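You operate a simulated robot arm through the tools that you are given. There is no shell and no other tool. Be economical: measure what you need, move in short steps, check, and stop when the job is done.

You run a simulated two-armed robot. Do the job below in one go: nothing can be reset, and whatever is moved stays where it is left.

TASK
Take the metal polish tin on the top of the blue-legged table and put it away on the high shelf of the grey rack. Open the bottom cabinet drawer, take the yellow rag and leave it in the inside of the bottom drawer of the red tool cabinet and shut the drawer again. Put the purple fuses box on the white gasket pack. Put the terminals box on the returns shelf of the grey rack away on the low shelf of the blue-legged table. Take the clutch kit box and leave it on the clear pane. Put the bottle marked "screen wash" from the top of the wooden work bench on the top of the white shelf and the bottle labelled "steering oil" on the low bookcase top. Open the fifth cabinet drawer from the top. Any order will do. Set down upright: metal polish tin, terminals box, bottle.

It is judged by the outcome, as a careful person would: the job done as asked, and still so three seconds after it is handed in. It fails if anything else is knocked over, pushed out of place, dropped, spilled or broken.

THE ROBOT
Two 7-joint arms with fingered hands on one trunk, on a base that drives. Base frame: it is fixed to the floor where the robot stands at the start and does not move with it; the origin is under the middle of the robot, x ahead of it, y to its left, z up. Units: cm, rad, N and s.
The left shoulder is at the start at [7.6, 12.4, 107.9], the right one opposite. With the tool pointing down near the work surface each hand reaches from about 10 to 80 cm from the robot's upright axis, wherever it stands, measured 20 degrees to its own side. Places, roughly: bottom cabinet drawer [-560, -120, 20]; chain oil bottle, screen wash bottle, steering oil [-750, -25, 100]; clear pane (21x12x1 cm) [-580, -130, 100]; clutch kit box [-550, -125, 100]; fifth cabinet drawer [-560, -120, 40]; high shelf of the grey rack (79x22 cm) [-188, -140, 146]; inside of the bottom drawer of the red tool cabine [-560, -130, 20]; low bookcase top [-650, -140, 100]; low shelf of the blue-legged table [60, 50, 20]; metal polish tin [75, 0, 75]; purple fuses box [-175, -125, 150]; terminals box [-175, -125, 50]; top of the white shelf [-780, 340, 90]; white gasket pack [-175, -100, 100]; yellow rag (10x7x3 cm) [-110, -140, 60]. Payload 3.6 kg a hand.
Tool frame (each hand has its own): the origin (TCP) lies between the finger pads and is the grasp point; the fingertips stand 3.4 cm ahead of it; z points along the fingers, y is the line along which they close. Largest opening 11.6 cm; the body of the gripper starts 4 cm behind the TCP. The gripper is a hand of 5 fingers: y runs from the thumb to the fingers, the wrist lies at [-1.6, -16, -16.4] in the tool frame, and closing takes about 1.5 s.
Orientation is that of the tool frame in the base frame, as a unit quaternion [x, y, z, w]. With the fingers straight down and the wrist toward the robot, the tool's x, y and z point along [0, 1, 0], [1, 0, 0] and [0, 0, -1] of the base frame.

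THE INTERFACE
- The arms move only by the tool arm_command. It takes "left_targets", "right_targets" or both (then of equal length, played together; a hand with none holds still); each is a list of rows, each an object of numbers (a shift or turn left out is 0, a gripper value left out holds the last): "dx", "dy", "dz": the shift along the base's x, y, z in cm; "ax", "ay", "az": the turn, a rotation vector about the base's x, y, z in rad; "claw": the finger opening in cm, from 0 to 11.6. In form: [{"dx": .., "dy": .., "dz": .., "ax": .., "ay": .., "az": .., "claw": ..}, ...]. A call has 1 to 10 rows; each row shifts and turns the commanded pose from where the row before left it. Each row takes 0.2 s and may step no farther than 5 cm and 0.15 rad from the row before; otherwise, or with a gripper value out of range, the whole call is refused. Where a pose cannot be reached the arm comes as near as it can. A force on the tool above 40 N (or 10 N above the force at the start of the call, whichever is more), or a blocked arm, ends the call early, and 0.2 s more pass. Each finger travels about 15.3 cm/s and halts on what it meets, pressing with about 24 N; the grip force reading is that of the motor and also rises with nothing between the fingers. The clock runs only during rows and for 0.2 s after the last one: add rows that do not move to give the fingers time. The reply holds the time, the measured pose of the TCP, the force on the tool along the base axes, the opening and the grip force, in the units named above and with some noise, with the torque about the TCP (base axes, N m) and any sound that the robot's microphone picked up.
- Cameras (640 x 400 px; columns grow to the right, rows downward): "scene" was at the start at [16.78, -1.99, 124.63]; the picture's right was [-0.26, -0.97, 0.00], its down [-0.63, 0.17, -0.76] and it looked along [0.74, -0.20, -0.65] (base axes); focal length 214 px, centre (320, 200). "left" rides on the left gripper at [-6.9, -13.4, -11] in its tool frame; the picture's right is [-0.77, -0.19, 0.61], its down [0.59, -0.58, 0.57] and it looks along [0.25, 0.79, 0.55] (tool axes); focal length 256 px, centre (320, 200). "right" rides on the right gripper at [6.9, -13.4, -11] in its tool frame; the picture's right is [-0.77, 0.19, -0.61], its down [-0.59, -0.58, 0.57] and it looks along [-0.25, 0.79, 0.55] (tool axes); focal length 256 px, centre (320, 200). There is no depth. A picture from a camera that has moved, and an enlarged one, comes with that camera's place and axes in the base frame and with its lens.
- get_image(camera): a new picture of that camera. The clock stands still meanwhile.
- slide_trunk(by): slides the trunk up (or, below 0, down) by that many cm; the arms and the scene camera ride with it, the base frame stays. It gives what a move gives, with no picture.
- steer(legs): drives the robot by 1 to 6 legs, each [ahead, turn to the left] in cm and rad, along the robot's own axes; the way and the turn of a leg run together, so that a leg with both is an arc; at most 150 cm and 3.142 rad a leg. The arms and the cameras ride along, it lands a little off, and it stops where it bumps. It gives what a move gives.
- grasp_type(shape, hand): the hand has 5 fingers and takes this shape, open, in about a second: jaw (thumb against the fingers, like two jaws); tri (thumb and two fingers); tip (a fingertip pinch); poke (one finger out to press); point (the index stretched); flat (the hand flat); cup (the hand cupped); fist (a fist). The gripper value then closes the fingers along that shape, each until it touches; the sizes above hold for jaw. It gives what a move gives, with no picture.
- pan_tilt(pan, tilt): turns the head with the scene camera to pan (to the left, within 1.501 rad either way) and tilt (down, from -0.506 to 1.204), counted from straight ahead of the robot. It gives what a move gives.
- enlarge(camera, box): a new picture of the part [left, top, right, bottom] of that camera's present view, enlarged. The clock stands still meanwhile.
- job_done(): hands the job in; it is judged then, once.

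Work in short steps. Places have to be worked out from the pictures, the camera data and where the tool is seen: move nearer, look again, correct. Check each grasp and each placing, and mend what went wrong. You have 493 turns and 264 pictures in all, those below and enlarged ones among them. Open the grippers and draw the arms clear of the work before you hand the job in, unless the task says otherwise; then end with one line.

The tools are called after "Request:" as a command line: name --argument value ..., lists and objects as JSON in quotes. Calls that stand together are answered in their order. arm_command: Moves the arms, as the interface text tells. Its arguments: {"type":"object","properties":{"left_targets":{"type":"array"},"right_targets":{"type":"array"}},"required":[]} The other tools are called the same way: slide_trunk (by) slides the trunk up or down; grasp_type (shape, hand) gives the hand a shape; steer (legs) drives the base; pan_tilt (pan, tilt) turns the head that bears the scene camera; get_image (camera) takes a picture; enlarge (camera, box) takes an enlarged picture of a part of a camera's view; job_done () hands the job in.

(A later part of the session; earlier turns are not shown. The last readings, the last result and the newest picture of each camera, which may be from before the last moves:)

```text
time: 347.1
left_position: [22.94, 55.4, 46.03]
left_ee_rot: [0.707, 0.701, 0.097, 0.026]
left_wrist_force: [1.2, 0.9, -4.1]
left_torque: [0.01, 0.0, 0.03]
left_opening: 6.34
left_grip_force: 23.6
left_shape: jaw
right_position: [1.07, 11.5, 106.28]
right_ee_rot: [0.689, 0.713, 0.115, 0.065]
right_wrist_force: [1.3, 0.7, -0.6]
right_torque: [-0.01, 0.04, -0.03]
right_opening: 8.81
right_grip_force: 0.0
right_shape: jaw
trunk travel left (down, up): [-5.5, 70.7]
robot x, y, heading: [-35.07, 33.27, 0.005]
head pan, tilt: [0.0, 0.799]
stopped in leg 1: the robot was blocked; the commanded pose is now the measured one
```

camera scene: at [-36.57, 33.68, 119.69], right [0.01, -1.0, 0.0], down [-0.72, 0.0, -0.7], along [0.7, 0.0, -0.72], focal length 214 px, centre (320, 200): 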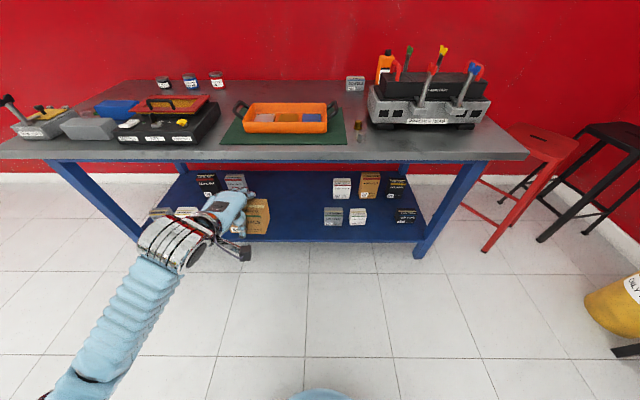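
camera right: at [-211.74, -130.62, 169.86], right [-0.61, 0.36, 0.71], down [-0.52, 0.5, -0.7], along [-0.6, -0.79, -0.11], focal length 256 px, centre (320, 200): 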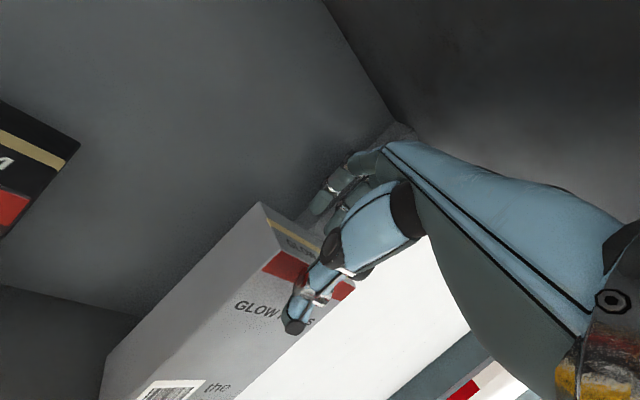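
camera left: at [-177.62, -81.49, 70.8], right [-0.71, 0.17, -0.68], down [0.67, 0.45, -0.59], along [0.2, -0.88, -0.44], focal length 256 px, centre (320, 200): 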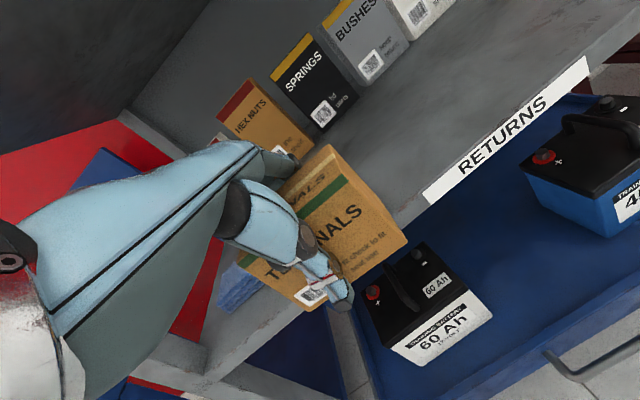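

Request:
pan_tilt --pan 0.1 --tilt 0.85

Request:
steer --legs '[[10, 0]]'

Request:
pan_tilt --pan 0.2 --tilt 0.95

Request:
get_image --camera "scene"

Request:
get_image --camera "left"

```text
time: 347.8
left_position: [22.43, 55.13, 46.47]
left_ee_rot: [0.71, 0.698, 0.091, 0.032]
left_wrist_force: [0.8, 0.3, -1.9]
left_torque: [0.06, 0.09, -0.03]
left_opening: 6.32
left_grip_force: 24.2
left_shape: jaw
right_position: [1.25, 12.39, 105.93]
right_ee_rot: [0.657, 0.746, 0.099, 0.052]
right_wrist_force: [-0.6, -0.6, -0.8]
right_torque: [0.02, -0.04, 0.0]
right_opening: 8.8
right_grip_force: 0.1
right_shape: jaw
trunk travel left (down, up): [-5.5, 70.7]
robot x, y, heading: [-35.11, 33.3, 0.008]
head pan, tilt: [0.099, 0.85]
```

```text
time: 349.5
left_position: [20.73, 55.15, 56.39]
left_ee_rot: [0.691, 0.692, 0.178, 0.109]
left_wrist_force: [-5.8, 0.7, -7.4]
left_torque: [-0.04, -0.3, 0.05]
left_opening: 6.35
left_grip_force: 24.1
left_shape: jaw
right_position: [-17.18, 13.76, 107.8]
right_ee_rot: [0.602, 0.739, 0.241, 0.184]
right_wrist_force: [-14.8, 2.2, -7.4]
right_torque: [0.13, -1.34, -0.43]
right_opening: 8.81
right_grip_force: 0.1
right_shape: jaw
trunk travel left (down, up): [-5.5, 70.7]
robot x, y, heading: [-24.74, 33.63, 0.001]
head pan, tilt: [0.099, 0.85]
stopped in leg 1: the robot was blocked; the commanded pose is now the measured one
```

```text
time: 350.1
left_position: [25.53, 54.95, 54.18]
left_ee_rot: [0.698, 0.693, 0.158, 0.09]
left_wrist_force: [-0.1, 0.8, -3.3]
left_torque: [0.02, 0.0, -0.03]
left_opening: 6.34
left_grip_force: 23.6
left_shape: jaw
right_position: [-7.54, 12.64, 107.57]
right_ee_rot: [0.629, 0.738, 0.197, 0.146]
right_wrist_force: [-0.4, 0.6, -0.1]
right_torque: [-0.03, -0.06, -0.02]
right_opening: 8.78
right_grip_force: 0.2
right_shape: jaw
trunk travel left (down, up): [-5.5, 70.7]
robot x, y, heading: [-24.69, 33.59, 0.004]
head pan, tilt: [0.201, 0.949]
```

```text
91 pictures are left
camera scene: at [8.49, 35.32, 98.31], right [0.2, -0.98, -0.01], down [-0.83, -0.17, -0.53], along [0.52, 0.12, -0.85], focal length 214 px, centre (320, 200)
```

scene: 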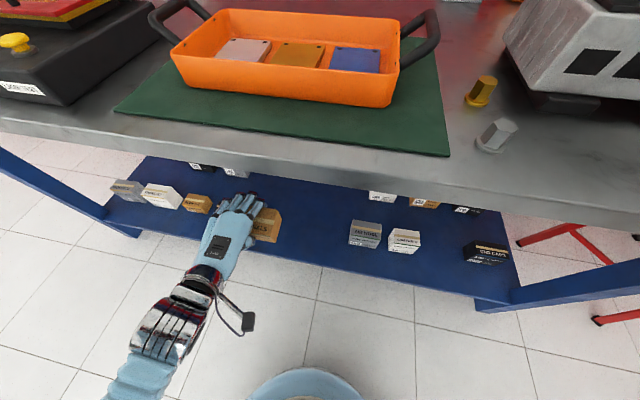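

```text
90 pictures are left
camera left: at [9.29, 47.39, 59.18], right [0.04, -0.7, -0.71], down [-0.35, 0.65, -0.67], along [0.93, 0.28, -0.22], focal length 256 px, centre (320, 200)
```

left: 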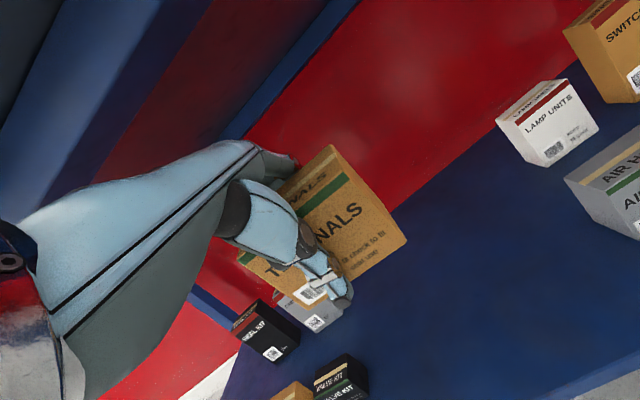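

Straighten, advance and lower toward (44,50).

Request:
arm_command --left_targets '[{"dx": 2.5, "dy": -0.7, "dz": -1, "ay": 0.04}, {"dx": 2.7, "dy": -0.7, "dz": -2, "ay": 0.04}, {"dx": 2.7, "dy": -0.7, "dz": -3, "ay": 0.04}, {"dx": 2.7, "dy": -0.7, "dz": -3.5, "ay": 0.04}, {"dx": 2.7, "dy": -0.7, "dz": -3.5, "ay": 0.04}, {"dx": 2.7, "dy": -0.7, "dz": -3.5, "ay": 0.02, "ax": -0.02}, {"dx": 2, "dz": -3}]'

Request:
get_image --camera "left"

```text
time: 350.9
left_position: [30.85, 53.71, 50.81]
left_ee_rot: [0.702, 0.697, 0.131, 0.064]
left_wrist_force: [-0.1, -0.7, -2.2]
left_torque: [0.01, 0.02, 0.0]
left_opening: 6.34
left_grip_force: 23.5
left_shape: jaw
right_position: [-9.1, 12.47, 107.84]
right_ee_rot: [0.633, 0.732, 0.201, 0.149]
right_wrist_force: [0.8, -0.6, 0.5]
right_torque: [0.04, 0.0, 0.05]
right_opening: 8.79
right_grip_force: 0.0
right_shape: jaw
trunk travel left (down, up): [-5.5, 70.7]
robot x, y, heading: [-24.72, 33.64, 0.005]
head pan, tilt: [0.201, 0.949]
stopped in row 3 (right hand): the arm was blocked; the commanded pose is now the measured one
```

```text
89 pictures are left
camera left: at [14.92, 45.98, 57.03], right [-0.01, -0.7, -0.71], down [-0.4, 0.65, -0.64], along [0.91, 0.28, -0.29], focal length 256 px, centre (320, 200)
```

left: 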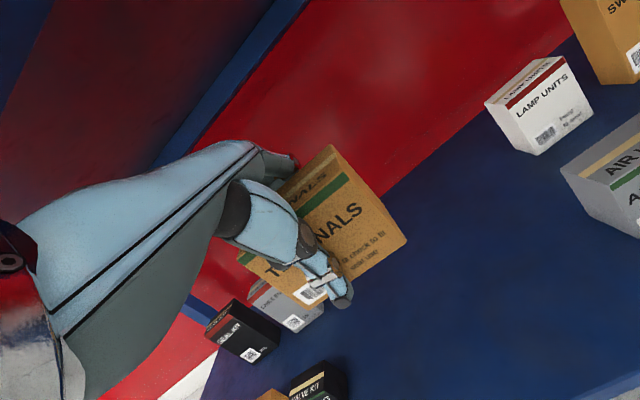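

Move the right hand away from the torso at the same time.

Request:
arm_command --right_targets '[{"dx": 3, "dy": -1}, {"dx": 4, "dy": -1, "ay": 0.1}, {"dx": 4, "dy": -1, "ay": 0.1}, {"dx": 4, "ay": 0.1}]'

Request:
arm_command --left_targets '[{"dx": 2.5, "dy": -0.6, "dz": -3, "ay": 0.04}, {"dx": 2.7, "dy": -0.6, "dz": -3.5, "ay": 0.04}, {"dx": 2.7, "dy": -0.6, "dz": -3.5, "ay": 0.04}, {"dx": 2.7, "dy": -0.6, "dz": -3.5, "ay": 0.02}, {"dx": 2, "dy": -0.6, "dz": -3.5}, {"dz": -2}]'

```text
time: 351.9
left_position: [30.37, 53.57, 50.86]
left_ee_rot: [0.702, 0.697, 0.133, 0.066]
left_wrist_force: [-0.1, 0.7, -1.6]
left_torque: [-0.01, 0.0, 0.0]
left_opening: 6.35
left_grip_force: 23.9
left_shape: jaw
right_position: [5.24, 9.48, 107.93]
right_ee_rot: [0.657, 0.746, 0.106, 0.041]
right_wrist_force: [0.2, 0.9, -0.1]
right_torque: [0.04, 0.0, 0.0]
right_opening: 8.83
right_grip_force: 0.0
right_shape: jaw
trunk travel left (down, up): [-5.5, 70.7]
robot x, y, heading: [-24.39, 33.75, 0.006]
head pan, tilt: [0.201, 0.949]
```

```text
time: 353.3
left_position: [43.05, 50.69, 32.05]
left_ee_rot: [0.709, 0.7, 0.084, 0.017]
left_wrist_force: [0.9, -0.9, -1.8]
left_torque: [0.01, 0.01, 0.01]
left_opening: 6.34
left_grip_force: 23.9
left_shape: jaw
right_position: [5.16, 9.36, 107.9]
right_ee_rot: [0.657, 0.745, 0.107, 0.042]
right_wrist_force: [-0.1, 0.1, 0.2]
right_torque: [-0.02, 0.01, -0.01]
right_opening: 8.81
right_grip_force: 0.0
right_shape: jaw
trunk travel left (down, up): [-5.5, 70.7]
robot x, y, heading: [-24.91, 33.7, 0.005]
head pan, tilt: [0.201, 0.949]
```

Request:
arm_command --left_targets '[{"ax": -0.04, "dz": -1}]'

Request:
get_image --camera "left"

Request:
enlarge --camera "scene" --box '[80, 130, 480, 380]'

```text
time: 353.7
left_position: [43.02, 50.62, 31.07]
left_ee_rot: [0.709, 0.701, 0.07, 0.032]
left_wrist_force: [-0.1, -0.1, -2.0]
left_torque: [0.02, 0.04, 0.0]
left_opening: 6.36
left_grip_force: 23.7
left_shape: jaw
right_position: [5.19, 9.42, 107.69]
right_ee_rot: [0.656, 0.746, 0.106, 0.042]
right_wrist_force: [-0.8, 0.1, 0.6]
right_torque: [0.0, 0.03, -0.02]
right_opening: 8.81
right_grip_force: 0.1
right_shape: jaw
trunk travel left (down, up): [-5.5, 70.7]
robot x, y, heading: [-24.79, 33.74, 0.006]
head pan, tilt: [0.201, 0.949]
```

```text
88 pictures are left
camera left: at [28.09, 43.32, 39.59], right [-0.1, -0.73, -0.67], down [-0.49, 0.63, -0.61], along [0.87, 0.26, -0.42], focal length 256 px, centre (320, 200)
```

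left: 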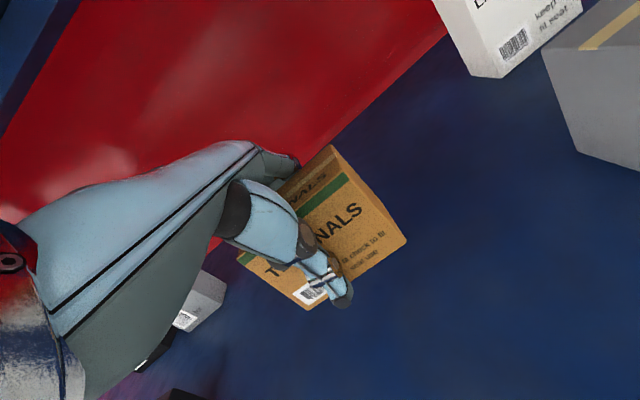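

```text
1.60 times, centred on (280, 255) of scene
camera zoom: at [2.39, 35.34, 99.25], right [0.2, -0.98, 0.0], down [-0.8, -0.17, -0.58], along [0.57, 0.12, -0.81], focal length 343 px, centre (384, 112)
```

zoom: 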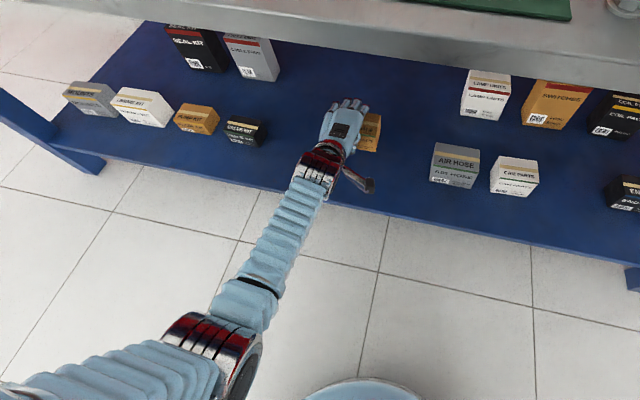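

Clear spot. Lower until contact.

Request:
arm_command --left_targets '[{"dz": -1.5}, {"dz": -1}, {"dz": -0.8}, {"dz": -0.6}, {"dz": -0.6}, {"dz": -0.6}, {"dz": -0.6}]'

```text
time: 355.3
left_position: [43.02, 50.54, 25.24]
left_ee_rot: [0.709, 0.701, 0.07, 0.032]
left_wrist_force: [-0.7, 0.4, -2.0]
left_torque: [0.02, 0.01, 0.02]
left_opening: 6.33
left_grip_force: 23.8
left_shape: jaw
right_position: [5.22, 9.39, 107.91]
right_ee_rot: [0.656, 0.746, 0.106, 0.042]
right_wrist_force: [0.7, 0.1, -0.4]
right_torque: [0.04, 0.02, 0.01]
right_opening: 8.85
right_grip_force: 0.1
right_shape: jaw
trunk travel left (down, up): [-5.5, 70.7]
robot x, y, heading: [-25.3, 33.62, 0.006]
head pan, tilt: [0.201, 0.949]
```

Request:
arm_command --left_targets '[{"dz": -0.6}, {"dz": -0.6}, {"dz": -0.6}, {"dz": -0.6}, {"dz": -0.6}]'

```text
time: 356.2
left_position: [43.72, 50.39, 24.17]
left_ee_rot: [0.708, 0.701, 0.079, 0.042]
left_wrist_force: [-4.0, -0.8, 18.7]
left_torque: [-0.04, -0.09, -0.01]
left_opening: 6.28
left_grip_force: 23.7
left_shape: jaw
right_position: [5.01, 9.49, 107.86]
right_ee_rot: [0.656, 0.746, 0.106, 0.042]
right_wrist_force: [0.3, -0.3, 0.2]
right_torque: [0.01, 0.0, 0.04]
right_opening: 8.82
right_grip_force: 0.1
right_shape: jaw
trunk travel left (down, up): [-5.5, 70.7]
robot x, y, heading: [-25.12, 33.49, 0.006]
head pan, tilt: [0.201, 0.949]
stopped in row 4 (left hand): the force on the tool passed its limit at 44 N (the readings are from after the stop); the commanded pose is now the measured one
```

Contact. Ease and release, then lift off.

Request:
arm_command --left_targets '[{"dz": 0.2}, {"claw": 7.2}, {"claw": 8.5}, {"claw": 9.5}, {}, {"dz": 1}, {"dz": 2}, {"dz": 3}, {"dz": 3}]'

Request:
get_image --camera "left"

```text
time: 358.2
left_position: [43.39, 50.69, 32.65]
left_ee_rot: [0.708, 0.701, 0.075, 0.037]
left_wrist_force: [1.1, 0.3, -0.1]
left_torque: [-0.04, 0.0, 0.0]
left_opening: 9.5
left_grip_force: 0.0
left_shape: jaw
right_position: [5.27, 9.45, 107.96]
right_ee_rot: [0.656, 0.746, 0.107, 0.042]
right_wrist_force: [-0.3, -0.1, 0.8]
right_torque: [-0.02, -0.02, 0.0]
right_opening: 8.8
right_grip_force: 0.0
right_shape: jaw
trunk travel left (down, up): [-5.5, 70.7]
robot x, y, heading: [-25.37, 33.66, 0.004]
head pan, tilt: [0.201, 0.949]
```

```text
86 pictures are left
camera left: at [28.33, 43.35, 41.18], right [-0.09, -0.73, -0.67], down [-0.48, 0.63, -0.62], along [0.87, 0.26, -0.41], focal length 256 px, centre (320, 200)
```

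left: 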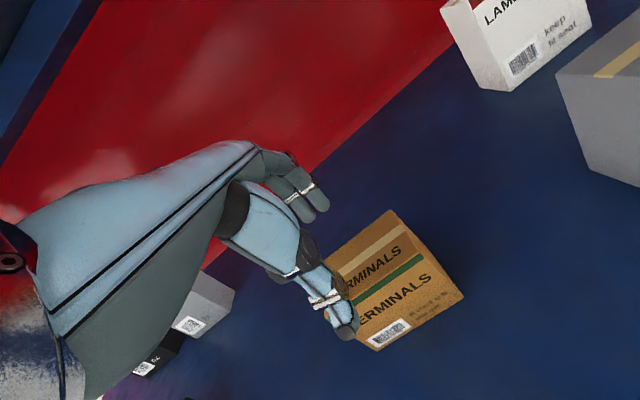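

Terminals box stands upright. Raise the hand a bit more, then back the robot away.

Request:
arm_command --left_targets '[{"dz": 4}, {"dz": 4, "dx": -2}, {"dz": 2, "dx": -4}, {"dx": -4}]'

Request:
steer --legs '[[-25, 0]]'

```text
time: 359.2
left_position: [33.73, 50.91, 42.92]
left_ee_rot: [0.709, 0.7, 0.076, 0.037]
left_wrist_force: [0.4, -0.1, 0.7]
left_torque: [0.01, 0.03, -0.02]
left_opening: 9.5
left_grip_force: 0.1
left_shape: jaw
right_position: [5.4, 9.85, 107.8]
right_ee_rot: [0.656, 0.746, 0.105, 0.043]
right_wrist_force: [0.4, 0.2, -0.1]
right_torque: [0.01, 0.02, 0.01]
right_opening: 8.82
right_grip_force: 0.0
right_shape: jaw
trunk travel left (down, up): [-5.5, 70.7]
robot x, y, heading: [-25.0, 33.51, 0.004]
head pan, tilt: [0.201, 0.949]
```

```text
time: 361.1
left_position: [8.75, 50.73, 42.74]
left_ee_rot: [0.71, 0.699, 0.077, 0.037]
left_wrist_force: [0.5, -1.0, 0.2]
left_torque: [-0.01, 0.02, -0.03]
left_opening: 9.5
left_grip_force: 0.1
left_shape: jaw
right_position: [-19.77, 9.54, 108.01]
right_ee_rot: [0.656, 0.746, 0.105, 0.043]
right_wrist_force: [-0.5, 0.1, -0.7]
right_torque: [0.01, 0.01, 0.01]
right_opening: 8.79
right_grip_force: 0.0
right_shape: jaw
trunk travel left (down, up): [-5.5, 70.7]
robot x, y, heading: [-50.28, 33.26, 0.002]
head pan, tilt: [0.201, 0.949]
```

Smooth. Raise the trunk and drive toward the coolant table, where the yellow rag lies (≈[-110,-142,55]).

Request:
slide_trunk --by 20

Request:
steer --legs '[[0, -2.18]]'

```text
time: 363.2
left_position: [8.65, 50.46, 62.7]
left_ee_rot: [0.71, 0.699, 0.077, 0.035]
left_wrist_force: [-0.5, 0.5, 0.2]
left_torque: [0.0, 0.01, -0.03]
left_opening: 9.48
left_grip_force: 0.0
left_shape: jaw
right_position: [-19.67, 9.33, 127.79]
right_ee_rot: [0.657, 0.745, 0.106, 0.042]
right_wrist_force: [0.7, -1.0, 0.6]
right_torque: [-0.01, 0.0, 0.0]
right_opening: 8.78
right_grip_force: 0.1
right_shape: jaw
trunk travel left (down, up): [-25.5, 50.7]
robot x, y, heading: [-49.54, 33.28, 0.007]
head pan, tilt: [0.201, 0.949]
```

```text
time: 368.8
left_position: [-68.83, -24.53, 62.78]
left_ee_rot: [0.949, -0.302, 0.005, 0.085]
left_wrist_force: [0.2, 0.1, -0.5]
left_torque: [0.01, -0.02, -0.01]
left_opening: 9.51
left_grip_force: 0.0
left_shape: jaw
right_position: [-86.92, 22.26, 127.85]
right_ee_rot: [0.966, -0.233, 0.012, 0.113]
right_wrist_force: [0.7, 1.3, -0.4]
right_torque: [0.01, 0.0, -0.02]
right_opening: 8.76
right_grip_force: 0.1
right_shape: jaw
trunk travel left (down, up): [-25.5, 50.7]
robot x, y, heading: [-50.05, 33.44, -2.162]
head pan, tilt: [0.201, 0.949]
```

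Raise the left hand before approaching the coolant table.

Request:
arm_command --left_targets '[{"dz": 4.5}, {"dz": 4.5}, {"dz": 4.5}, {"dz": 4.5}, {"dz": 4.5}, {"dz": 4.5}, {"dz": 4.5}, {"dz": 4.5}, {"dz": 4.5}, {"dz": 4.5}]'

Request:
steer --legs '[[95, 0]]'

```text
time: 371.0
left_position: [-68.83, -24.55, 107.72]
left_ee_rot: [0.949, -0.303, 0.005, 0.084]
left_wrist_force: [0.4, 0.0, 1.0]
left_torque: [-0.01, -0.03, -0.01]
left_opening: 9.47
left_grip_force: 0.0
left_shape: jaw
right_position: [-86.87, 22.25, 127.85]
right_ee_rot: [0.966, -0.233, 0.012, 0.114]
right_wrist_force: [-0.2, 1.4, -0.2]
right_torque: [-0.04, -0.02, -0.01]
right_opening: 8.81
right_grip_force: 0.1
right_shape: jaw
trunk travel left (down, up): [-25.5, 50.7]
robot x, y, heading: [-49.39, 33.3, -2.169]
head pan, tilt: [0.201, 0.949]
```

```text
time: 375.9
left_position: [-120.98, -103.21, 107.71]
left_ee_rot: [0.951, -0.298, 0.006, 0.085]
left_wrist_force: [0.5, 0.4, -0.1]
left_torque: [-0.01, 0.03, -0.01]
left_opening: 9.5
left_grip_force: 0.0
left_shape: jaw
right_position: [-139.55, -56.57, 127.94]
right_ee_rot: [0.967, -0.23, 0.013, 0.114]
right_wrist_force: [0.4, -0.5, 0.2]
right_torque: [-0.03, -0.02, 0.02]
right_opening: 8.8
right_grip_force: 0.1
right_shape: jaw
trunk travel left (down, up): [-25.5, 50.7]
robot x, y, heading: [-102.47, -45.15, -2.163]
head pan, tilt: [0.201, 0.949]
```

Request:
steer --legs '[[0, 0.59]]'

Request:
pan_tilt --pan -0.1 --tilt 0.8

Request:
get_image --camera "scene"

```text
time: 378.0
left_position: [-85.22, -103.69, 107.72]
left_ee_rot: [0.996, -0.006, 0.03, 0.08]
left_wrist_force: [0.9, -0.5, -0.2]
left_torque: [0.01, -0.02, 0.01]
left_opening: 9.49
left_grip_force: 0.1
left_shape: jaw
right_position: [-126.66, -75.37, 127.92]
right_ee_rot: [0.991, 0.065, 0.046, 0.105]
right_wrist_force: [-0.2, 0.3, -0.3]
right_torque: [-0.04, 0.0, -0.03]
right_opening: 8.8
right_grip_force: 0.0
right_shape: jaw
trunk travel left (down, up): [-25.5, 50.7]
robot x, y, heading: [-102.6, -45.08, -1.563]
head pan, tilt: [0.201, 0.949]
```

```text
time: 378.8
left_position: [-85.2, -103.63, 107.66]
left_ee_rot: [0.996, -0.006, 0.031, 0.079]
left_wrist_force: [0.5, -0.3, 0.0]
left_torque: [0.02, -0.03, 0.06]
left_opening: 9.46
left_grip_force: 0.0
left_shape: jaw
right_position: [-126.6, -75.35, 127.91]
right_ee_rot: [0.991, 0.065, 0.046, 0.104]
right_wrist_force: [0.1, -0.5, 0.5]
right_torque: [-0.03, -0.02, 0.02]
right_opening: 8.81
right_grip_force: 0.0
right_shape: jaw
trunk travel left (down, up): [-25.5, 50.7]
robot x, y, heading: [-102.72, -45.43, -1.562]
head pan, tilt: [-0.099, 0.799]
```

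```text
85 pictures are left
camera scene: at [-103.25, -62.3, 121.76], right [-1.0, 0.09, 0.0], down [0.07, 0.71, -0.7], along [-0.06, -0.69, -0.72], focal length 214 px, centre (320, 200)
```

scene: 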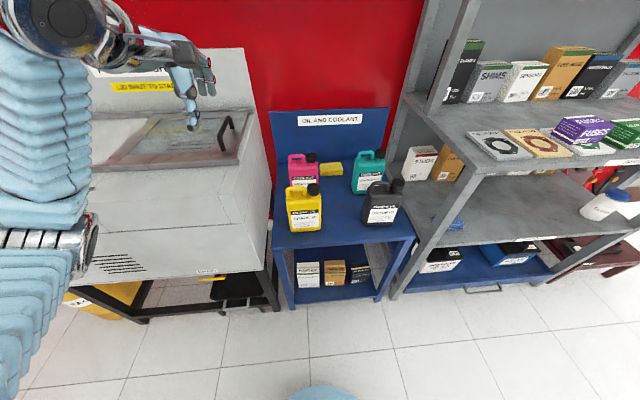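

Rag is at ≈(-115.5,-142,59) between the pink and teal jugs (gap ≈14 cm). Pull the left hand back a little, then move the base forward.

Request:
arm_command --left_targets '[{"dy": 2, "dz": 1}, {"dy": 3, "dz": 1}, {"dy": 3, "dz": 1}, {"dy": 2, "dz": 1}]' --right_targets '[{"dx": 1, "dy": -1, "az": -0.03}, {"dx": 1, "dy": -2, "az": -0.03}, {"dx": 2, "dy": -2, "az": -0.03}, {"dx": 2, "dy": -2, "az": -0.03}]'

Request:
steer --legs '[[22, 0]]'

```text
time: 379.8
left_position: [-85.06, -93.45, 111.72]
left_ee_rot: [0.996, -0.006, 0.031, 0.079]
left_wrist_force: [0.7, 0.3, -0.8]
left_torque: [-0.02, 0.03, -0.03]
left_opening: 9.46
left_grip_force: 0.0
left_shape: jaw
right_position: [-120.5, -82.24, 127.85]
right_ee_rot: [0.993, 0.006, 0.039, 0.107]
right_wrist_force: [0.9, -0.8, -0.2]
right_torque: [0.0, 0.03, -0.03]
right_opening: 8.8
right_grip_force: 0.1
right_shape: jaw
trunk travel left (down, up): [-25.5, 50.7]
robot x, y, heading: [-102.56, -45.3, -1.56]
head pan, tilt: [-0.099, 0.799]
```

```text
time: 381.5
left_position: [-85.01, -114.96, 112.18]
left_ee_rot: [0.996, -0.007, 0.031, 0.083]
left_wrist_force: [-0.1, 0.0, 0.6]
left_torque: [-0.01, -0.03, 0.0]
left_opening: 9.5
left_grip_force: 0.1
left_shape: jaw
right_position: [-120.63, -103.42, 128.22]
right_ee_rot: [0.993, 0.005, 0.04, 0.111]
right_wrist_force: [-0.3, -0.5, 0.8]
right_torque: [-0.02, 0.02, 0.01]
right_opening: 8.8
right_grip_force: 0.1
right_shape: jaw
trunk travel left (down, up): [-25.5, 50.7]
robot x, y, heading: [-102.04, -66.88, -1.559]
head pan, tilt: [-0.099, 0.799]
```

Request:
arm_command --right_targets '[{"dx": 0.5, "dy": -2.5, "dz": -4, "ax": 0.05, "ay": 0.01}, {"dx": 0.5, "dy": -2.5, "dz": -4, "ax": 0.05, "ay": 0.01}, {"dx": 0.5, "dy": -2.5, "dz": -4, "ax": 0.05, "ay": 0.01}, {"dx": 0.5, "dy": -2.5, "dz": -4, "ax": 0.05, "ay": 0.01}, {"dx": 0.5, "dy": -2.5, "dz": -4, "ax": 0.05, "ay": 0.01}, {"dx": 0.5, "dy": -2.5, "dz": -4, "ax": 0.05, "ay": 0.01}, {"dx": 0.5, "dy": -2.5, "dz": -3, "ax": 0.05}, {"dx": 0.5, "dy": -2.5, "dz": -3, "ax": 0.05}, {"dx": 0.5, "dy": -2.5, "ax": 0.05}]'

Request:
get_image --camera "right"

Request:
get_image --camera "scene"

```text
time: 383.5
left_position: [-85.12, -115.24, 111.84]
left_ee_rot: [0.996, -0.006, 0.031, 0.081]
left_wrist_force: [0.1, -0.7, 0.6]
left_torque: [0.01, 0.04, 0.02]
left_opening: 9.46
left_grip_force: 0.1
left_shape: jaw
right_position: [-116.09, -126.5, 98.11]
right_ee_rot: [0.993, 0.001, 0.01, -0.116]
right_wrist_force: [0.3, 0.4, -0.3]
right_torque: [0.01, -0.02, 0.01]
right_opening: 8.79
right_grip_force: 0.0
right_shape: jaw
trunk travel left (down, up): [-25.5, 50.7]
robot x, y, heading: [-102.39, -67.09, -1.564]
head pan, tilt: [-0.099, 0.799]
```

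```text
84 pictures are left
camera right: at [-109.45, -115.99, 111.86], right [-0.78, -0.32, 0.54], down [-0.58, 0.69, -0.43], along [-0.23, -0.65, -0.73], focal length 256 px, centre (320, 200)
```

right: 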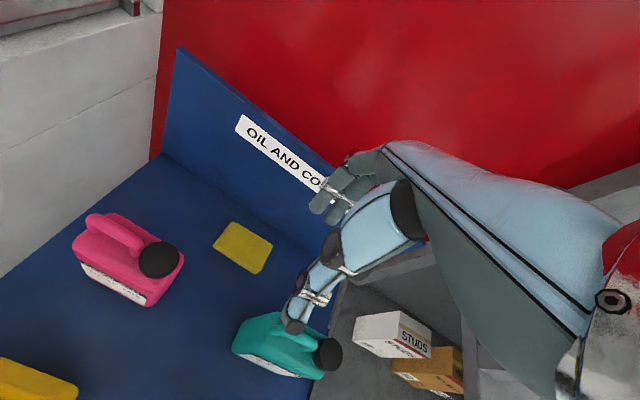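

```text
83 pictures are left
camera scene: at [-103.12, -84.33, 121.75], right [-1.0, 0.09, 0.0], down [0.07, 0.71, -0.7], along [-0.06, -0.69, -0.72], focal length 214 px, centre (320, 200)
```

scene: 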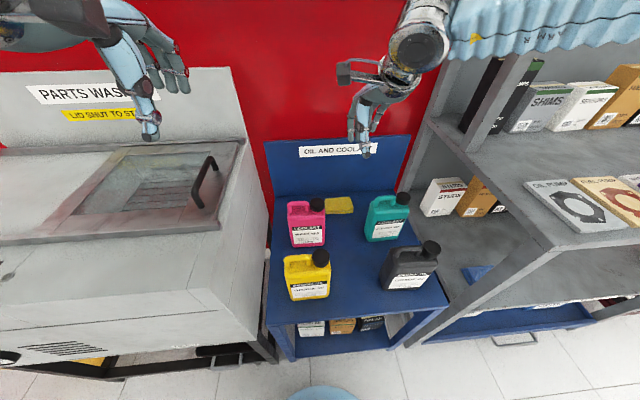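

Rag centre ≈(-114.5,-137.5), table ≈ z 61. Move above it and descend to z≈75 with reduced tilt.

Request:
arm_command --right_targets '[{"dy": -3, "dx": 0.2, "claw": 10.5}, {"dy": -3, "dx": 0.2}, {"dy": -3, "dz": -2, "dx": 0.2}, {"dy": -1.5, "dz": -4}, {"dz": -4, "ax": -0.04}, {"dz": -4, "ax": -0.04}, {"dz": -4, "ax": -0.03}, {"dz": -3}]'

Request:
get_image --camera "right"

Request:
enlarge --camera "scene" --box '[260, 100, 440, 212]'

```text
time: 385.3
left_position: [-85.1, -115.26, 111.76]
left_ee_rot: [0.996, -0.007, 0.032, 0.081]
left_wrist_force: [0.0, 0.1, 0.1]
left_torque: [-0.01, 0.01, -0.01]
left_opening: 9.48
left_grip_force: 0.1
left_shape: jaw
right_position: [-119.24, -126.52, 83.24]
right_ee_rot: [0.998, 0.002, 0.01, -0.061]
right_wrist_force: [0.6, 0.1, -0.4]
right_torque: [0.01, 0.03, 0.0]
right_opening: 10.51
right_grip_force: 0.0
right_shape: jaw
right hand out of reach, approached as far as the arm can: row 1, 2, 3, 4, 6, 7, 8
trunk travel left (down, up): [-25.5, 50.7]
robot x, y, heading: [-102.54, -67.14, -1.564]
head pan, tilt: [-0.099, 0.799]
```

```text
82 pictures are left
camera right: at [-112.7, -114.53, 95.92], right [-0.78, -0.26, 0.57], down [-0.58, 0.64, -0.5], along [-0.23, -0.72, -0.65], focal length 256 px, centre (320, 200)
```

right: 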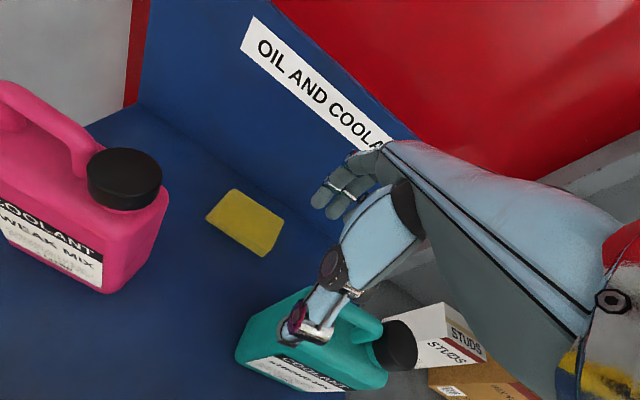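

```text
3.56 times, centred on (350, 156) of scene
camera zoom: at [-103.11, -84.25, 121.76], right [-1.0, 0.09, 0.0], down [0.07, 0.71, -0.7], along [-0.06, -0.69, -0.72], focal length 763 px, centre (213, 356)
```

zoom: 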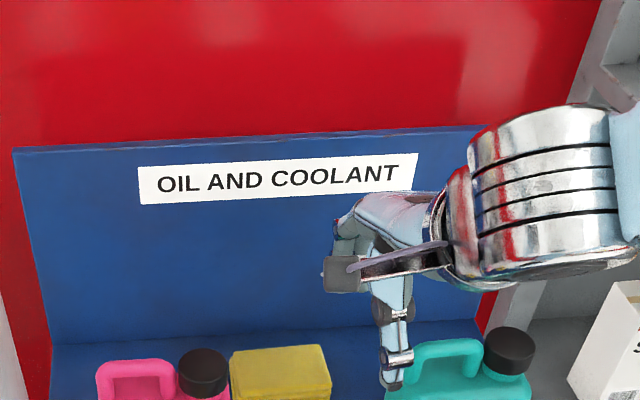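

Reach is short. I lift both hands, lower the trunk 14 (torso leans forward) to gain reach.

Request:
arm_command --right_targets '[{"dz": 4, "dx": 0.7}, {"dz": 4, "dx": 0.7}, {"dz": 4, "dx": 0.7}, {"dz": 4, "dx": 0.7}]' --left_targets '[{"dz": 4}, {"dz": 4}, {"dz": 4}, {"dz": 3}]'

Request:
slide_trunk --by -14

```text
time: 386.3
left_position: [-85.07, -114.96, 126.93]
left_ee_rot: [0.996, -0.006, 0.03, 0.081]
left_wrist_force: [-0.5, 0.3, 0.5]
left_torque: [0.04, -0.01, 0.0]
left_opening: 9.51
left_grip_force: 0.1
left_shape: jaw
right_position: [-116.53, -126.56, 99.49]
right_ee_rot: [0.998, 0.003, 0.01, -0.06]
right_wrist_force: [-0.2, -0.2, 0.2]
right_torque: [0.02, -0.02, -0.02]
right_opening: 10.5
right_grip_force: 0.0
right_shape: jaw
trunk travel left (down, up): [-25.5, 50.7]
robot x, y, heading: [-102.65, -67.09, -1.566]
head pan, tilt: [-0.099, 0.799]
```

```text
time: 387.9
left_position: [-85.01, -115.23, 112.92]
left_ee_rot: [0.996, -0.007, 0.031, 0.081]
left_wrist_force: [-0.1, 0.3, 0.0]
left_torque: [-0.01, 0.04, 0.01]
left_opening: 9.49
left_grip_force: 0.1
left_shape: jaw
right_position: [-116.62, -126.49, 85.48]
right_ee_rot: [0.998, 0.002, 0.011, -0.061]
right_wrist_force: [-0.2, 0.0, 0.5]
right_torque: [-0.02, -0.02, 0.0]
right_opening: 10.49
right_grip_force: 0.0
right_shape: jaw
trunk travel left (down, up): [-11.5, 64.7]
robot x, y, heading: [-102.37, -67.17, -1.567]
head pan, tilt: [-0.099, 0.799]
```

Request:
arm_command --right_targets '[{"dy": -3, "dx": 0.2, "dz": 1}, {"dy": -3, "dx": 0.2}, {"dy": -3, "dx": 0.2}, {"dy": -2, "dx": 0.2}]'

```text
time: 388.9
left_position: [-85.09, -115.08, 112.97]
left_ee_rot: [0.996, -0.007, 0.03, 0.082]
left_wrist_force: [0.5, 0.4, 0.8]
left_torque: [-0.04, -0.01, 0.02]
left_opening: 9.5
left_grip_force: 0.1
left_shape: jaw
right_position: [-116.06, -137.45, 86.36]
right_ee_rot: [0.998, 0.002, 0.01, -0.06]
right_wrist_force: [1.0, 5.3, -1.1]
right_torque: [0.09, -0.01, 0.03]
right_opening: 10.38
right_grip_force: 0.0
right_shape: jaw
trunk travel left (down, up): [-11.5, 64.7]
robot x, y, heading: [-102.32, -66.9, -1.567]
head pan, tilt: [-0.099, 0.799]
```

Light contact with the back panel; narrow to 9 and step back 0.7, then descend.

Request:
arm_command --right_targets '[{"dy": 0.7, "claw": 9.2, "dx": 0.4}, {"dz": -3}, {"dz": -3}, {"dz": -3}, {"dz": -3}, {"dz": -2}]'

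Request:
get_image --camera "right"

```text
time: 390.3
left_position: [-85.12, -115.62, 112.8]
left_ee_rot: [0.996, -0.007, 0.031, 0.08]
left_wrist_force: [-0.3, -0.1, 0.2]
left_torque: [-0.03, 0.01, 0.0]
left_opening: 9.49
left_grip_force: 0.1
left_shape: jaw
right_position: [-116.33, -137.0, 76.24]
right_ee_rot: [0.998, 0.002, 0.01, -0.061]
right_wrist_force: [-0.8, 0.9, -0.1]
right_torque: [-0.02, 0.0, -0.02]
right_opening: 9.23
right_grip_force: 0.1
right_shape: jaw
right hand out of reach, approached as far as the arm can: row 4, 5, 6
trunk travel left (down, up): [-11.5, 64.7]
robot x, y, heading: [-102.71, -66.7, -1.564]
head pan, tilt: [-0.099, 0.799]
```

```text
80 pictures are left
camera right: at [-109.75, -125.18, 88.93], right [-0.78, -0.26, 0.57], down [-0.58, 0.64, -0.5], along [-0.23, -0.72, -0.65], focal length 256 px, centre (320, 200)
```

right: 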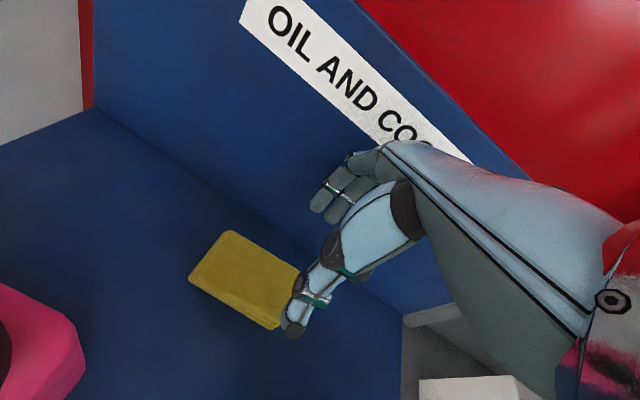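

Lower the trunk another 10 to bring the hand to z≈66.

Request:
arm_command --right_targets '[{"dx": 0.7}, {"dx": 0.5}]'

Request:
slide_trunk --by -10

Request:
get_image --camera "right"

```text
time: 390.9
left_position: [-85.05, -115.75, 112.86]
left_ee_rot: [0.996, -0.007, 0.03, 0.081]
left_wrist_force: [-0.6, 0.6, 0.8]
left_torque: [-0.01, 0.0, 0.01]
left_opening: 9.49
left_grip_force: 0.1
left_shape: jaw
right_position: [-116.3, -136.97, 76.34]
right_ee_rot: [0.998, 0.003, 0.01, -0.061]
right_wrist_force: [-0.2, 0.8, -0.7]
right_torque: [-0.02, 0.02, -0.01]
right_opening: 9.21
right_grip_force: 0.0
right_shape: jaw
right hand out of reach, approached as far as the arm can: row 1, 2
trunk travel left (down, up): [-11.5, 64.7]
robot x, y, heading: [-102.59, -67.0, -1.562]
head pan, tilt: [-0.099, 0.799]
```

```text
time: 392.3
left_position: [-85.13, -115.8, 102.83]
left_ee_rot: [0.996, -0.011, 0.028, 0.083]
left_wrist_force: [-0.2, -0.3, 0.1]
left_torque: [0.0, -0.01, 0.02]
left_opening: 9.48
left_grip_force: 0.1
left_shape: jaw
right_position: [-116.26, -137.19, 66.25]
right_ee_rot: [0.998, 0.003, 0.01, -0.062]
right_wrist_force: [-0.8, 8.2, 2.4]
right_torque: [-0.33, 0.02, -0.14]
right_opening: 9.19
right_grip_force: 0.1
right_shape: jaw
trunk travel left (down, up): [-1.5, 74.7]
robot x, y, heading: [-102.66, -67.1, -1.564]
head pan, tilt: [-0.099, 0.799]
```

```text
79 pictures are left
camera right: at [-109.7, -125.22, 78.95], right [-0.78, -0.26, 0.57], down [-0.58, 0.64, -0.5], along [-0.23, -0.72, -0.65], focal length 256 px, centre (320, 200)
```

right: 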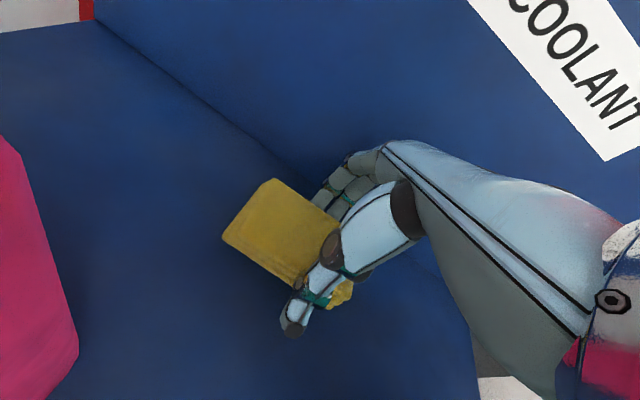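

The rag is between thumb and fingers. Lower 1 and close.

Request:
arm_command --right_targets '[{"dz": -0.8}, {"claw": 6}, {"claw": 3}, {"claw": 1}, {}, {}, {}, {}]'

Request:
arm_command --right_targets '[{"dz": 2}, {"dz": 3}, {"dz": 3}, {"dz": 4}]'

Request:
get_image --camera "right"

```text
time: 394.1
left_position: [-84.98, -115.08, 103.07]
left_ee_rot: [0.996, -0.005, 0.031, 0.082]
left_wrist_force: [0.3, -0.7, 0.3]
left_torque: [0.01, 0.0, 0.0]
left_opening: 9.49
left_grip_force: 0.1
left_shape: jaw
right_position: [-116.22, -136.88, 66.03]
right_ee_rot: [0.998, 0.003, 0.01, -0.058]
right_wrist_force: [-1.4, -7.1, 17.9]
right_torque: [-0.76, -0.03, 0.06]
right_opening: 6.75
right_grip_force: 23.9
right_shape: jaw
trunk travel left (down, up): [-1.5, 74.7]
robot x, y, heading: [-102.33, -67.44, -1.566]
head pan, tilt: [-0.099, 0.799]
```

```text
time: 395.2
left_position: [-86.69, -113.7, 102.18]
left_ee_rot: [0.996, -0.036, 0.018, 0.075]
left_wrist_force: [0.2, -3.7, -3.9]
left_torque: [0.13, 0.07, -0.02]
left_opening: 9.49
left_grip_force: 0.0
left_shape: jaw
right_position: [-116.78, -134.26, 79.92]
right_ee_rot: [0.999, 0.002, 0.012, -0.03]
right_wrist_force: [-1.9, 0.0, 0.0]
right_torque: [-0.07, -0.11, 0.01]
right_opening: 6.76
right_grip_force: 24.4
right_shape: jaw
trunk travel left (down, up): [-1.5, 74.7]
robot x, y, heading: [-103.03, -67.02, -1.567]
head pan, tilt: [-0.099, 0.799]
stopped in row 4 (right hand): the arm was blocked; the commanded pose is now the measured one
```

```text
78 pictures are left
camera right: at [-110.11, -121.57, 91.83], right [-0.78, -0.23, 0.58], down [-0.58, 0.61, -0.54], along [-0.23, -0.76, -0.61], focal length 256 px, centre (320, 200)
```

right: 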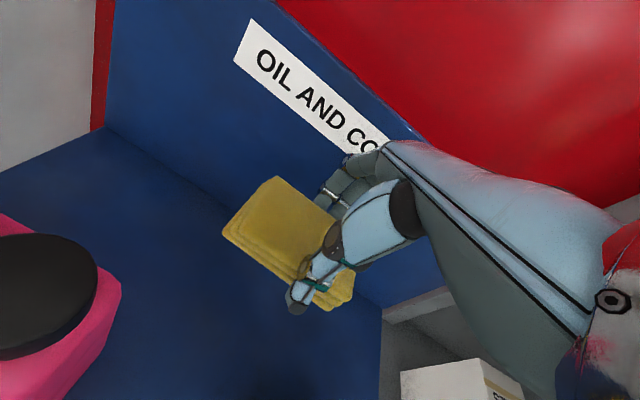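

Rag gripped. Raise the trunk 22 to clear the jugs.

Request:
slide_trunk --by 22

```text
time: 395.6
left_position: [-88.25, -111.09, 101.09]
left_ee_rot: [0.997, -0.059, -0.004, 0.04]
left_wrist_force: [-4.2, -2.8, -0.5]
left_torque: [0.37, -0.23, 0.09]
left_opening: 9.51
left_grip_force: 0.1
left_shape: jaw
right_position: [-117.04, -130.23, 82.07]
right_ee_rot: [1.0, -0.004, 0.01, -0.007]
right_wrist_force: [1.4, -0.8, -1.9]
right_torque: [-0.02, 0.09, -0.02]
right_opening: 6.76
right_grip_force: 24.5
right_shape: jaw
trunk travel left (down, up): [-1.7, 74.6]
robot x, y, heading: [-102.42, -67.09, -1.568]
head pan, tilt: [-0.099, 0.799]
stopped: the arm was blocked; the commanded pose is now the measured one
```

Request:
pan_tilt --pan 0.1 --tilt 0.7

Request:
slide_trunk --by 20

```text
time: 396.3
left_position: [-87.94, -109.03, 102.4]
left_ee_rot: [0.997, -0.053, 0.006, 0.063]
left_wrist_force: [-0.6, -1.1, 1.0]
left_torque: [0.02, -0.05, 0.02]
left_opening: 9.51
left_grip_force: 0.0
left_shape: jaw
right_position: [-116.55, -129.08, 83.36]
right_ee_rot: [1.0, 0.002, 0.013, 0.005]
right_wrist_force: [1.0, -1.4, -0.7]
right_torque: [0.05, 0.01, -0.01]
right_opening: 6.78
right_grip_force: 24.0
right_shape: jaw
trunk travel left (down, up): [-1.7, 74.6]
robot x, y, heading: [-102.37, -67.35, -1.561]
head pan, tilt: [0.099, 0.7]
```

```text
time: 398.4
left_position: [-86.45, -107.55, 123.85]
left_ee_rot: [0.994, -0.035, 0.018, 0.103]
left_wrist_force: [-0.2, -0.6, 0.5]
left_torque: [0.02, -0.01, 0.0]
left_opening: 9.5
left_grip_force: 0.0
left_shape: jaw
right_position: [-116.41, -129.75, 102.88]
right_ee_rot: [1.0, 0.001, 0.013, -0.002]
right_wrist_force: [-0.2, -0.5, -1.4]
right_torque: [0.02, -0.02, 0.0]
right_opening: 6.79
right_grip_force: 23.8
right_shape: jaw
trunk travel left (down, up): [-21.7, 54.6]
robot x, y, heading: [-102.29, -66.8, -1.563]
head pan, tilt: [0.099, 0.7]
```

Clear. Retract and back off, then check the table.

Request:
arm_command --right_targets '[{"dy": 3, "dz": 1}, {"dy": 3, "dz": 1}, {"dy": 3, "dz": 1, "dx": -1}, {"dy": 3, "dx": -2}]'

Request:
steer --legs '[[-30, 0]]'

Request:
get_image --camera "scene"

```text
time: 399.4
left_position: [-86.56, -107.46, 124.13]
left_ee_rot: [0.994, -0.036, 0.017, 0.104]
left_wrist_force: [-0.8, 0.0, 0.5]
left_torque: [-0.01, -0.01, 0.0]
left_opening: 9.51
left_grip_force: 0.0
left_shape: jaw
right_position: [-119.74, -117.67, 105.91]
right_ee_rot: [1.0, 0.0, 0.013, -0.002]
right_wrist_force: [-0.4, -0.3, 0.3]
right_torque: [0.0, -0.01, 0.02]
right_opening: 6.76
right_grip_force: 23.7
right_shape: jaw
trunk travel left (down, up): [-21.7, 54.6]
robot x, y, heading: [-102.24, -67.14, -1.563]
head pan, tilt: [0.099, 0.7]
```

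```text
time: 401.0
left_position: [-86.15, -92.36, 122.31]
left_ee_rot: [0.995, -0.032, 0.022, 0.092]
left_wrist_force: [1.8, 2.2, -1.2]
left_torque: [-0.11, 0.09, 0.02]
left_opening: 9.49
left_grip_force: 0.2
left_shape: jaw
right_position: [-119.74, -102.25, 103.92]
right_ee_rot: [1.0, 0.001, 0.007, -0.012]
right_wrist_force: [-1.6, 4.0, 2.2]
right_torque: [-0.16, -0.04, -0.08]
right_opening: 6.78
right_grip_force: 23.7
right_shape: jaw
trunk travel left (down, up): [-21.7, 54.6]
robot x, y, heading: [-102.68, -48.73, -1.564]
head pan, tilt: [0.099, 0.7]
stopped in leg 1: the robot was blocked; the commanded pose is now the measured one
```

```text
77 pictures are left
camera scene: at [-101.45, -72.96, 118.19], right [-0.99, -0.1, 0.0], down [-0.07, 0.67, -0.74], along [0.08, -0.73, -0.67], focal length 214 px, centre (320, 200)
```

scene: 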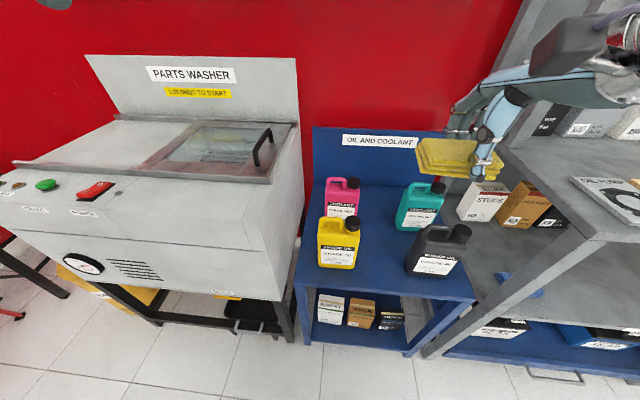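

Jugs are undisturbed and the rag is held. Turn toward -x for the cabinet area.

Request:
steer --legs '[[0, -1.5]]'

```text
time: 401.9
left_position: [-92.43, -80.12, 124.41]
left_ee_rot: [0.978, -0.136, -0.026, 0.154]
left_wrist_force: [-1.9, -0.1, -0.1]
left_torque: [0.04, -0.07, 0.03]
left_opening: 9.51
left_grip_force: 0.0
left_shape: jaw
right_position: [-120.56, -92.5, 109.95]
right_ee_rot: [0.976, -0.056, 0.206, 0.043]
right_wrist_force: [-3.4, -2.7, -5.8]
right_torque: [0.09, -0.29, 0.18]
right_opening: 6.74
right_grip_force: 23.9
right_shape: jaw
trunk travel left (down, up): [-21.7, 54.6]
robot x, y, heading: [-102.57, -49.34, -1.583]
head pan, tilt: [0.099, 0.7]
stopped in leg 1: the robot was blocked; the commanded pose is now the measured one
```

Request:
pan_tilt --pan -0.5 --tilt 0.5

Request:
arm_command --left_targets '[{"dy": -3, "dx": 1}, {"dy": -3, "dx": 1}, {"dy": -3, "dx": 1}, {"dy": -3, "dx": 1, "az": 0.1}, {"dy": -3, "dx": 1, "az": 0.1, "ax": 0.08}, {"ax": 0.08, "az": 0.06}]' --right_targets '[{"ay": 0.1}, {"ay": 0.1}, {"ay": 0.1}, {"ay": 0.1, "dx": -1}, {"dx": -2, "az": 0.06}, {"dx": -2, "az": 0.05}]'

Request:
steer --legs '[[0, -1.5]]'

```text
time: 402.9
left_position: [-90.48, -79.23, 124.21]
left_ee_rot: [0.976, -0.12, -0.036, 0.179]
left_wrist_force: [1.0, -0.7, -1.9]
left_torque: [0.02, 0.02, -0.02]
left_opening: 9.48
left_grip_force: 0.1
left_shape: jaw
right_position: [-118.67, -91.8, 109.81]
right_ee_rot: [0.989, -0.022, 0.14, 0.042]
right_wrist_force: [-7.6, -20.4, -10.9]
right_torque: [0.85, -0.1, -0.32]
right_opening: 6.75
right_grip_force: 23.6
right_shape: jaw
trunk travel left (down, up): [-21.7, 54.6]
robot x, y, heading: [-102.65, -49.34, -1.583]
head pan, tilt: [-0.499, 0.499]
```

```text
time: 403.1
left_position: [-92.69, -74.68, 123.5]
left_ee_rot: [0.981, -0.14, -0.046, 0.128]
left_wrist_force: [-2.9, -2.3, -0.4]
left_torque: [0.11, -0.09, 0.01]
left_opening: 9.51
left_grip_force: 0.1
left_shape: jaw
right_position: [-120.29, -87.18, 112.57]
right_ee_rot: [0.977, -0.054, 0.189, 0.079]
right_wrist_force: [-311.9, -73.4, -14.4]
right_torque: [6.42, -36.72, 48.57]
right_opening: 6.75
right_grip_force: 24.3
right_shape: jaw
right hand out of reach, approached as far as the arm can: row 1
trunk travel left (down, up): [-21.7, 54.6]
robot x, y, heading: [-102.51, -49.08, -1.582]
head pan, tilt: [-0.499, 0.499]
stopped in row 1 (right hand): the force on the tool passed its limit at 83 N (the readings are from after the stop); the commanded pose is now the measured one
```

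```text
time: 403.8
left_position: [-91.91, -65.67, 123.55]
left_ee_rot: [0.975, -0.144, -0.046, 0.163]
left_wrist_force: [0.3, -2.5, -0.6]
left_torque: [0.11, 0.0, -0.07]
left_opening: 9.49
left_grip_force: 0.0
left_shape: jaw
right_position: [-120.32, -78.91, 115.47]
right_ee_rot: [0.972, -0.061, 0.202, 0.107]
right_wrist_force: [0.4, -1.7, -1.6]
right_torque: [0.04, -0.06, 0.09]
right_opening: 6.7
right_grip_force: 23.8
right_shape: jaw
trunk travel left (down, up): [-21.7, 54.6]
robot x, y, heading: [-103.1, -48.56, -1.582]
head pan, tilt: [-0.499, 0.499]
stopped in leg 1: the force on the tool passed its limit at 340 N (the readings are from after the stop); the commanded pose is now the measured one
```

Request:
pan_tilt --pan 0.3 --tilt 0.5

Request:
pan_tilt --pan -0.3 --tilt 0.5

Request:
arm_command --left_targets '[{"dy": -2}, {"dy": -3}, {"dy": -4}, {"dy": -4}, {"dy": -4}, {"dy": -4, "dx": 1}, {"dy": -3, "dx": 1}]' --right_targets '[{"dy": -2, "dx": -1}, {"dy": -3, "dx": -1}, {"dy": -4, "dx": -1}, {"dy": -4, "dx": -1}, {"dy": -2, "dx": -1}, {}, {}]'

```text
time: 404.9
left_position: [-91.57, -64.59, 123.85]
left_ee_rot: [0.975, -0.139, -0.042, 0.17]
left_wrist_force: [52.2, 22.7, 17.8]
left_torque: [-0.57, -0.17, 1.74]
left_opening: 8.56
left_grip_force: 0.0
left_shape: jaw
right_position: [-120.31, -77.78, 115.64]
right_ee_rot: [0.971, -0.06, 0.203, 0.112]
right_wrist_force: [0.1, 0.1, -0.7]
right_torque: [0.01, 0.0, -0.01]
right_opening: 6.7
right_grip_force: 23.9
right_shape: jaw
trunk travel left (down, up): [-21.7, 54.6]
robot x, y, heading: [-102.82, -49.18, -1.586]
head pan, tilt: [0.3, 0.499]
```

```text
time: 405.9
left_position: [-91.95, -64.43, 123.73]
left_ee_rot: [0.974, -0.147, -0.045, 0.168]
left_wrist_force: [0.1, -0.7, 0.7]
left_torque: [0.02, 0.02, -0.04]
left_opening: 9.51
left_grip_force: 0.0
left_shape: jaw
right_position: [-120.21, -77.65, 115.81]
right_ee_rot: [0.971, -0.06, 0.202, 0.112]
right_wrist_force: [-0.9, -0.5, -0.5]
right_torque: [-0.01, 0.03, 0.0]
right_opening: 6.72
right_grip_force: 24.6
right_shape: jaw
trunk travel left (down, up): [-21.7, 54.6]
robot x, y, heading: [-102.62, -48.9, -1.583]
head pan, tilt: [-0.3, 0.499]
```

```text
time: 407.5
left_position: [-89.99, -88.48, 123.71]
left_ee_rot: [0.973, -0.146, -0.045, 0.171]
left_wrist_force: [-0.1, -0.7, 0.6]
left_torque: [0.03, 0.02, 0.02]
left_opening: 9.53
left_grip_force: 0.0
left_shape: jaw
right_position: [-125.28, -92.66, 115.78]
right_ee_rot: [0.971, -0.06, 0.203, 0.112]
right_wrist_force: [-0.8, -0.1, -1.0]
right_torque: [0.02, 0.04, 0.01]
right_opening: 6.7
right_grip_force: 24.0
right_shape: jaw
trunk travel left (down, up): [-21.7, 54.6]
robot x, y, heading: [-102.43, -49.11, -1.587]
head pan, tilt: [-0.3, 0.499]
```

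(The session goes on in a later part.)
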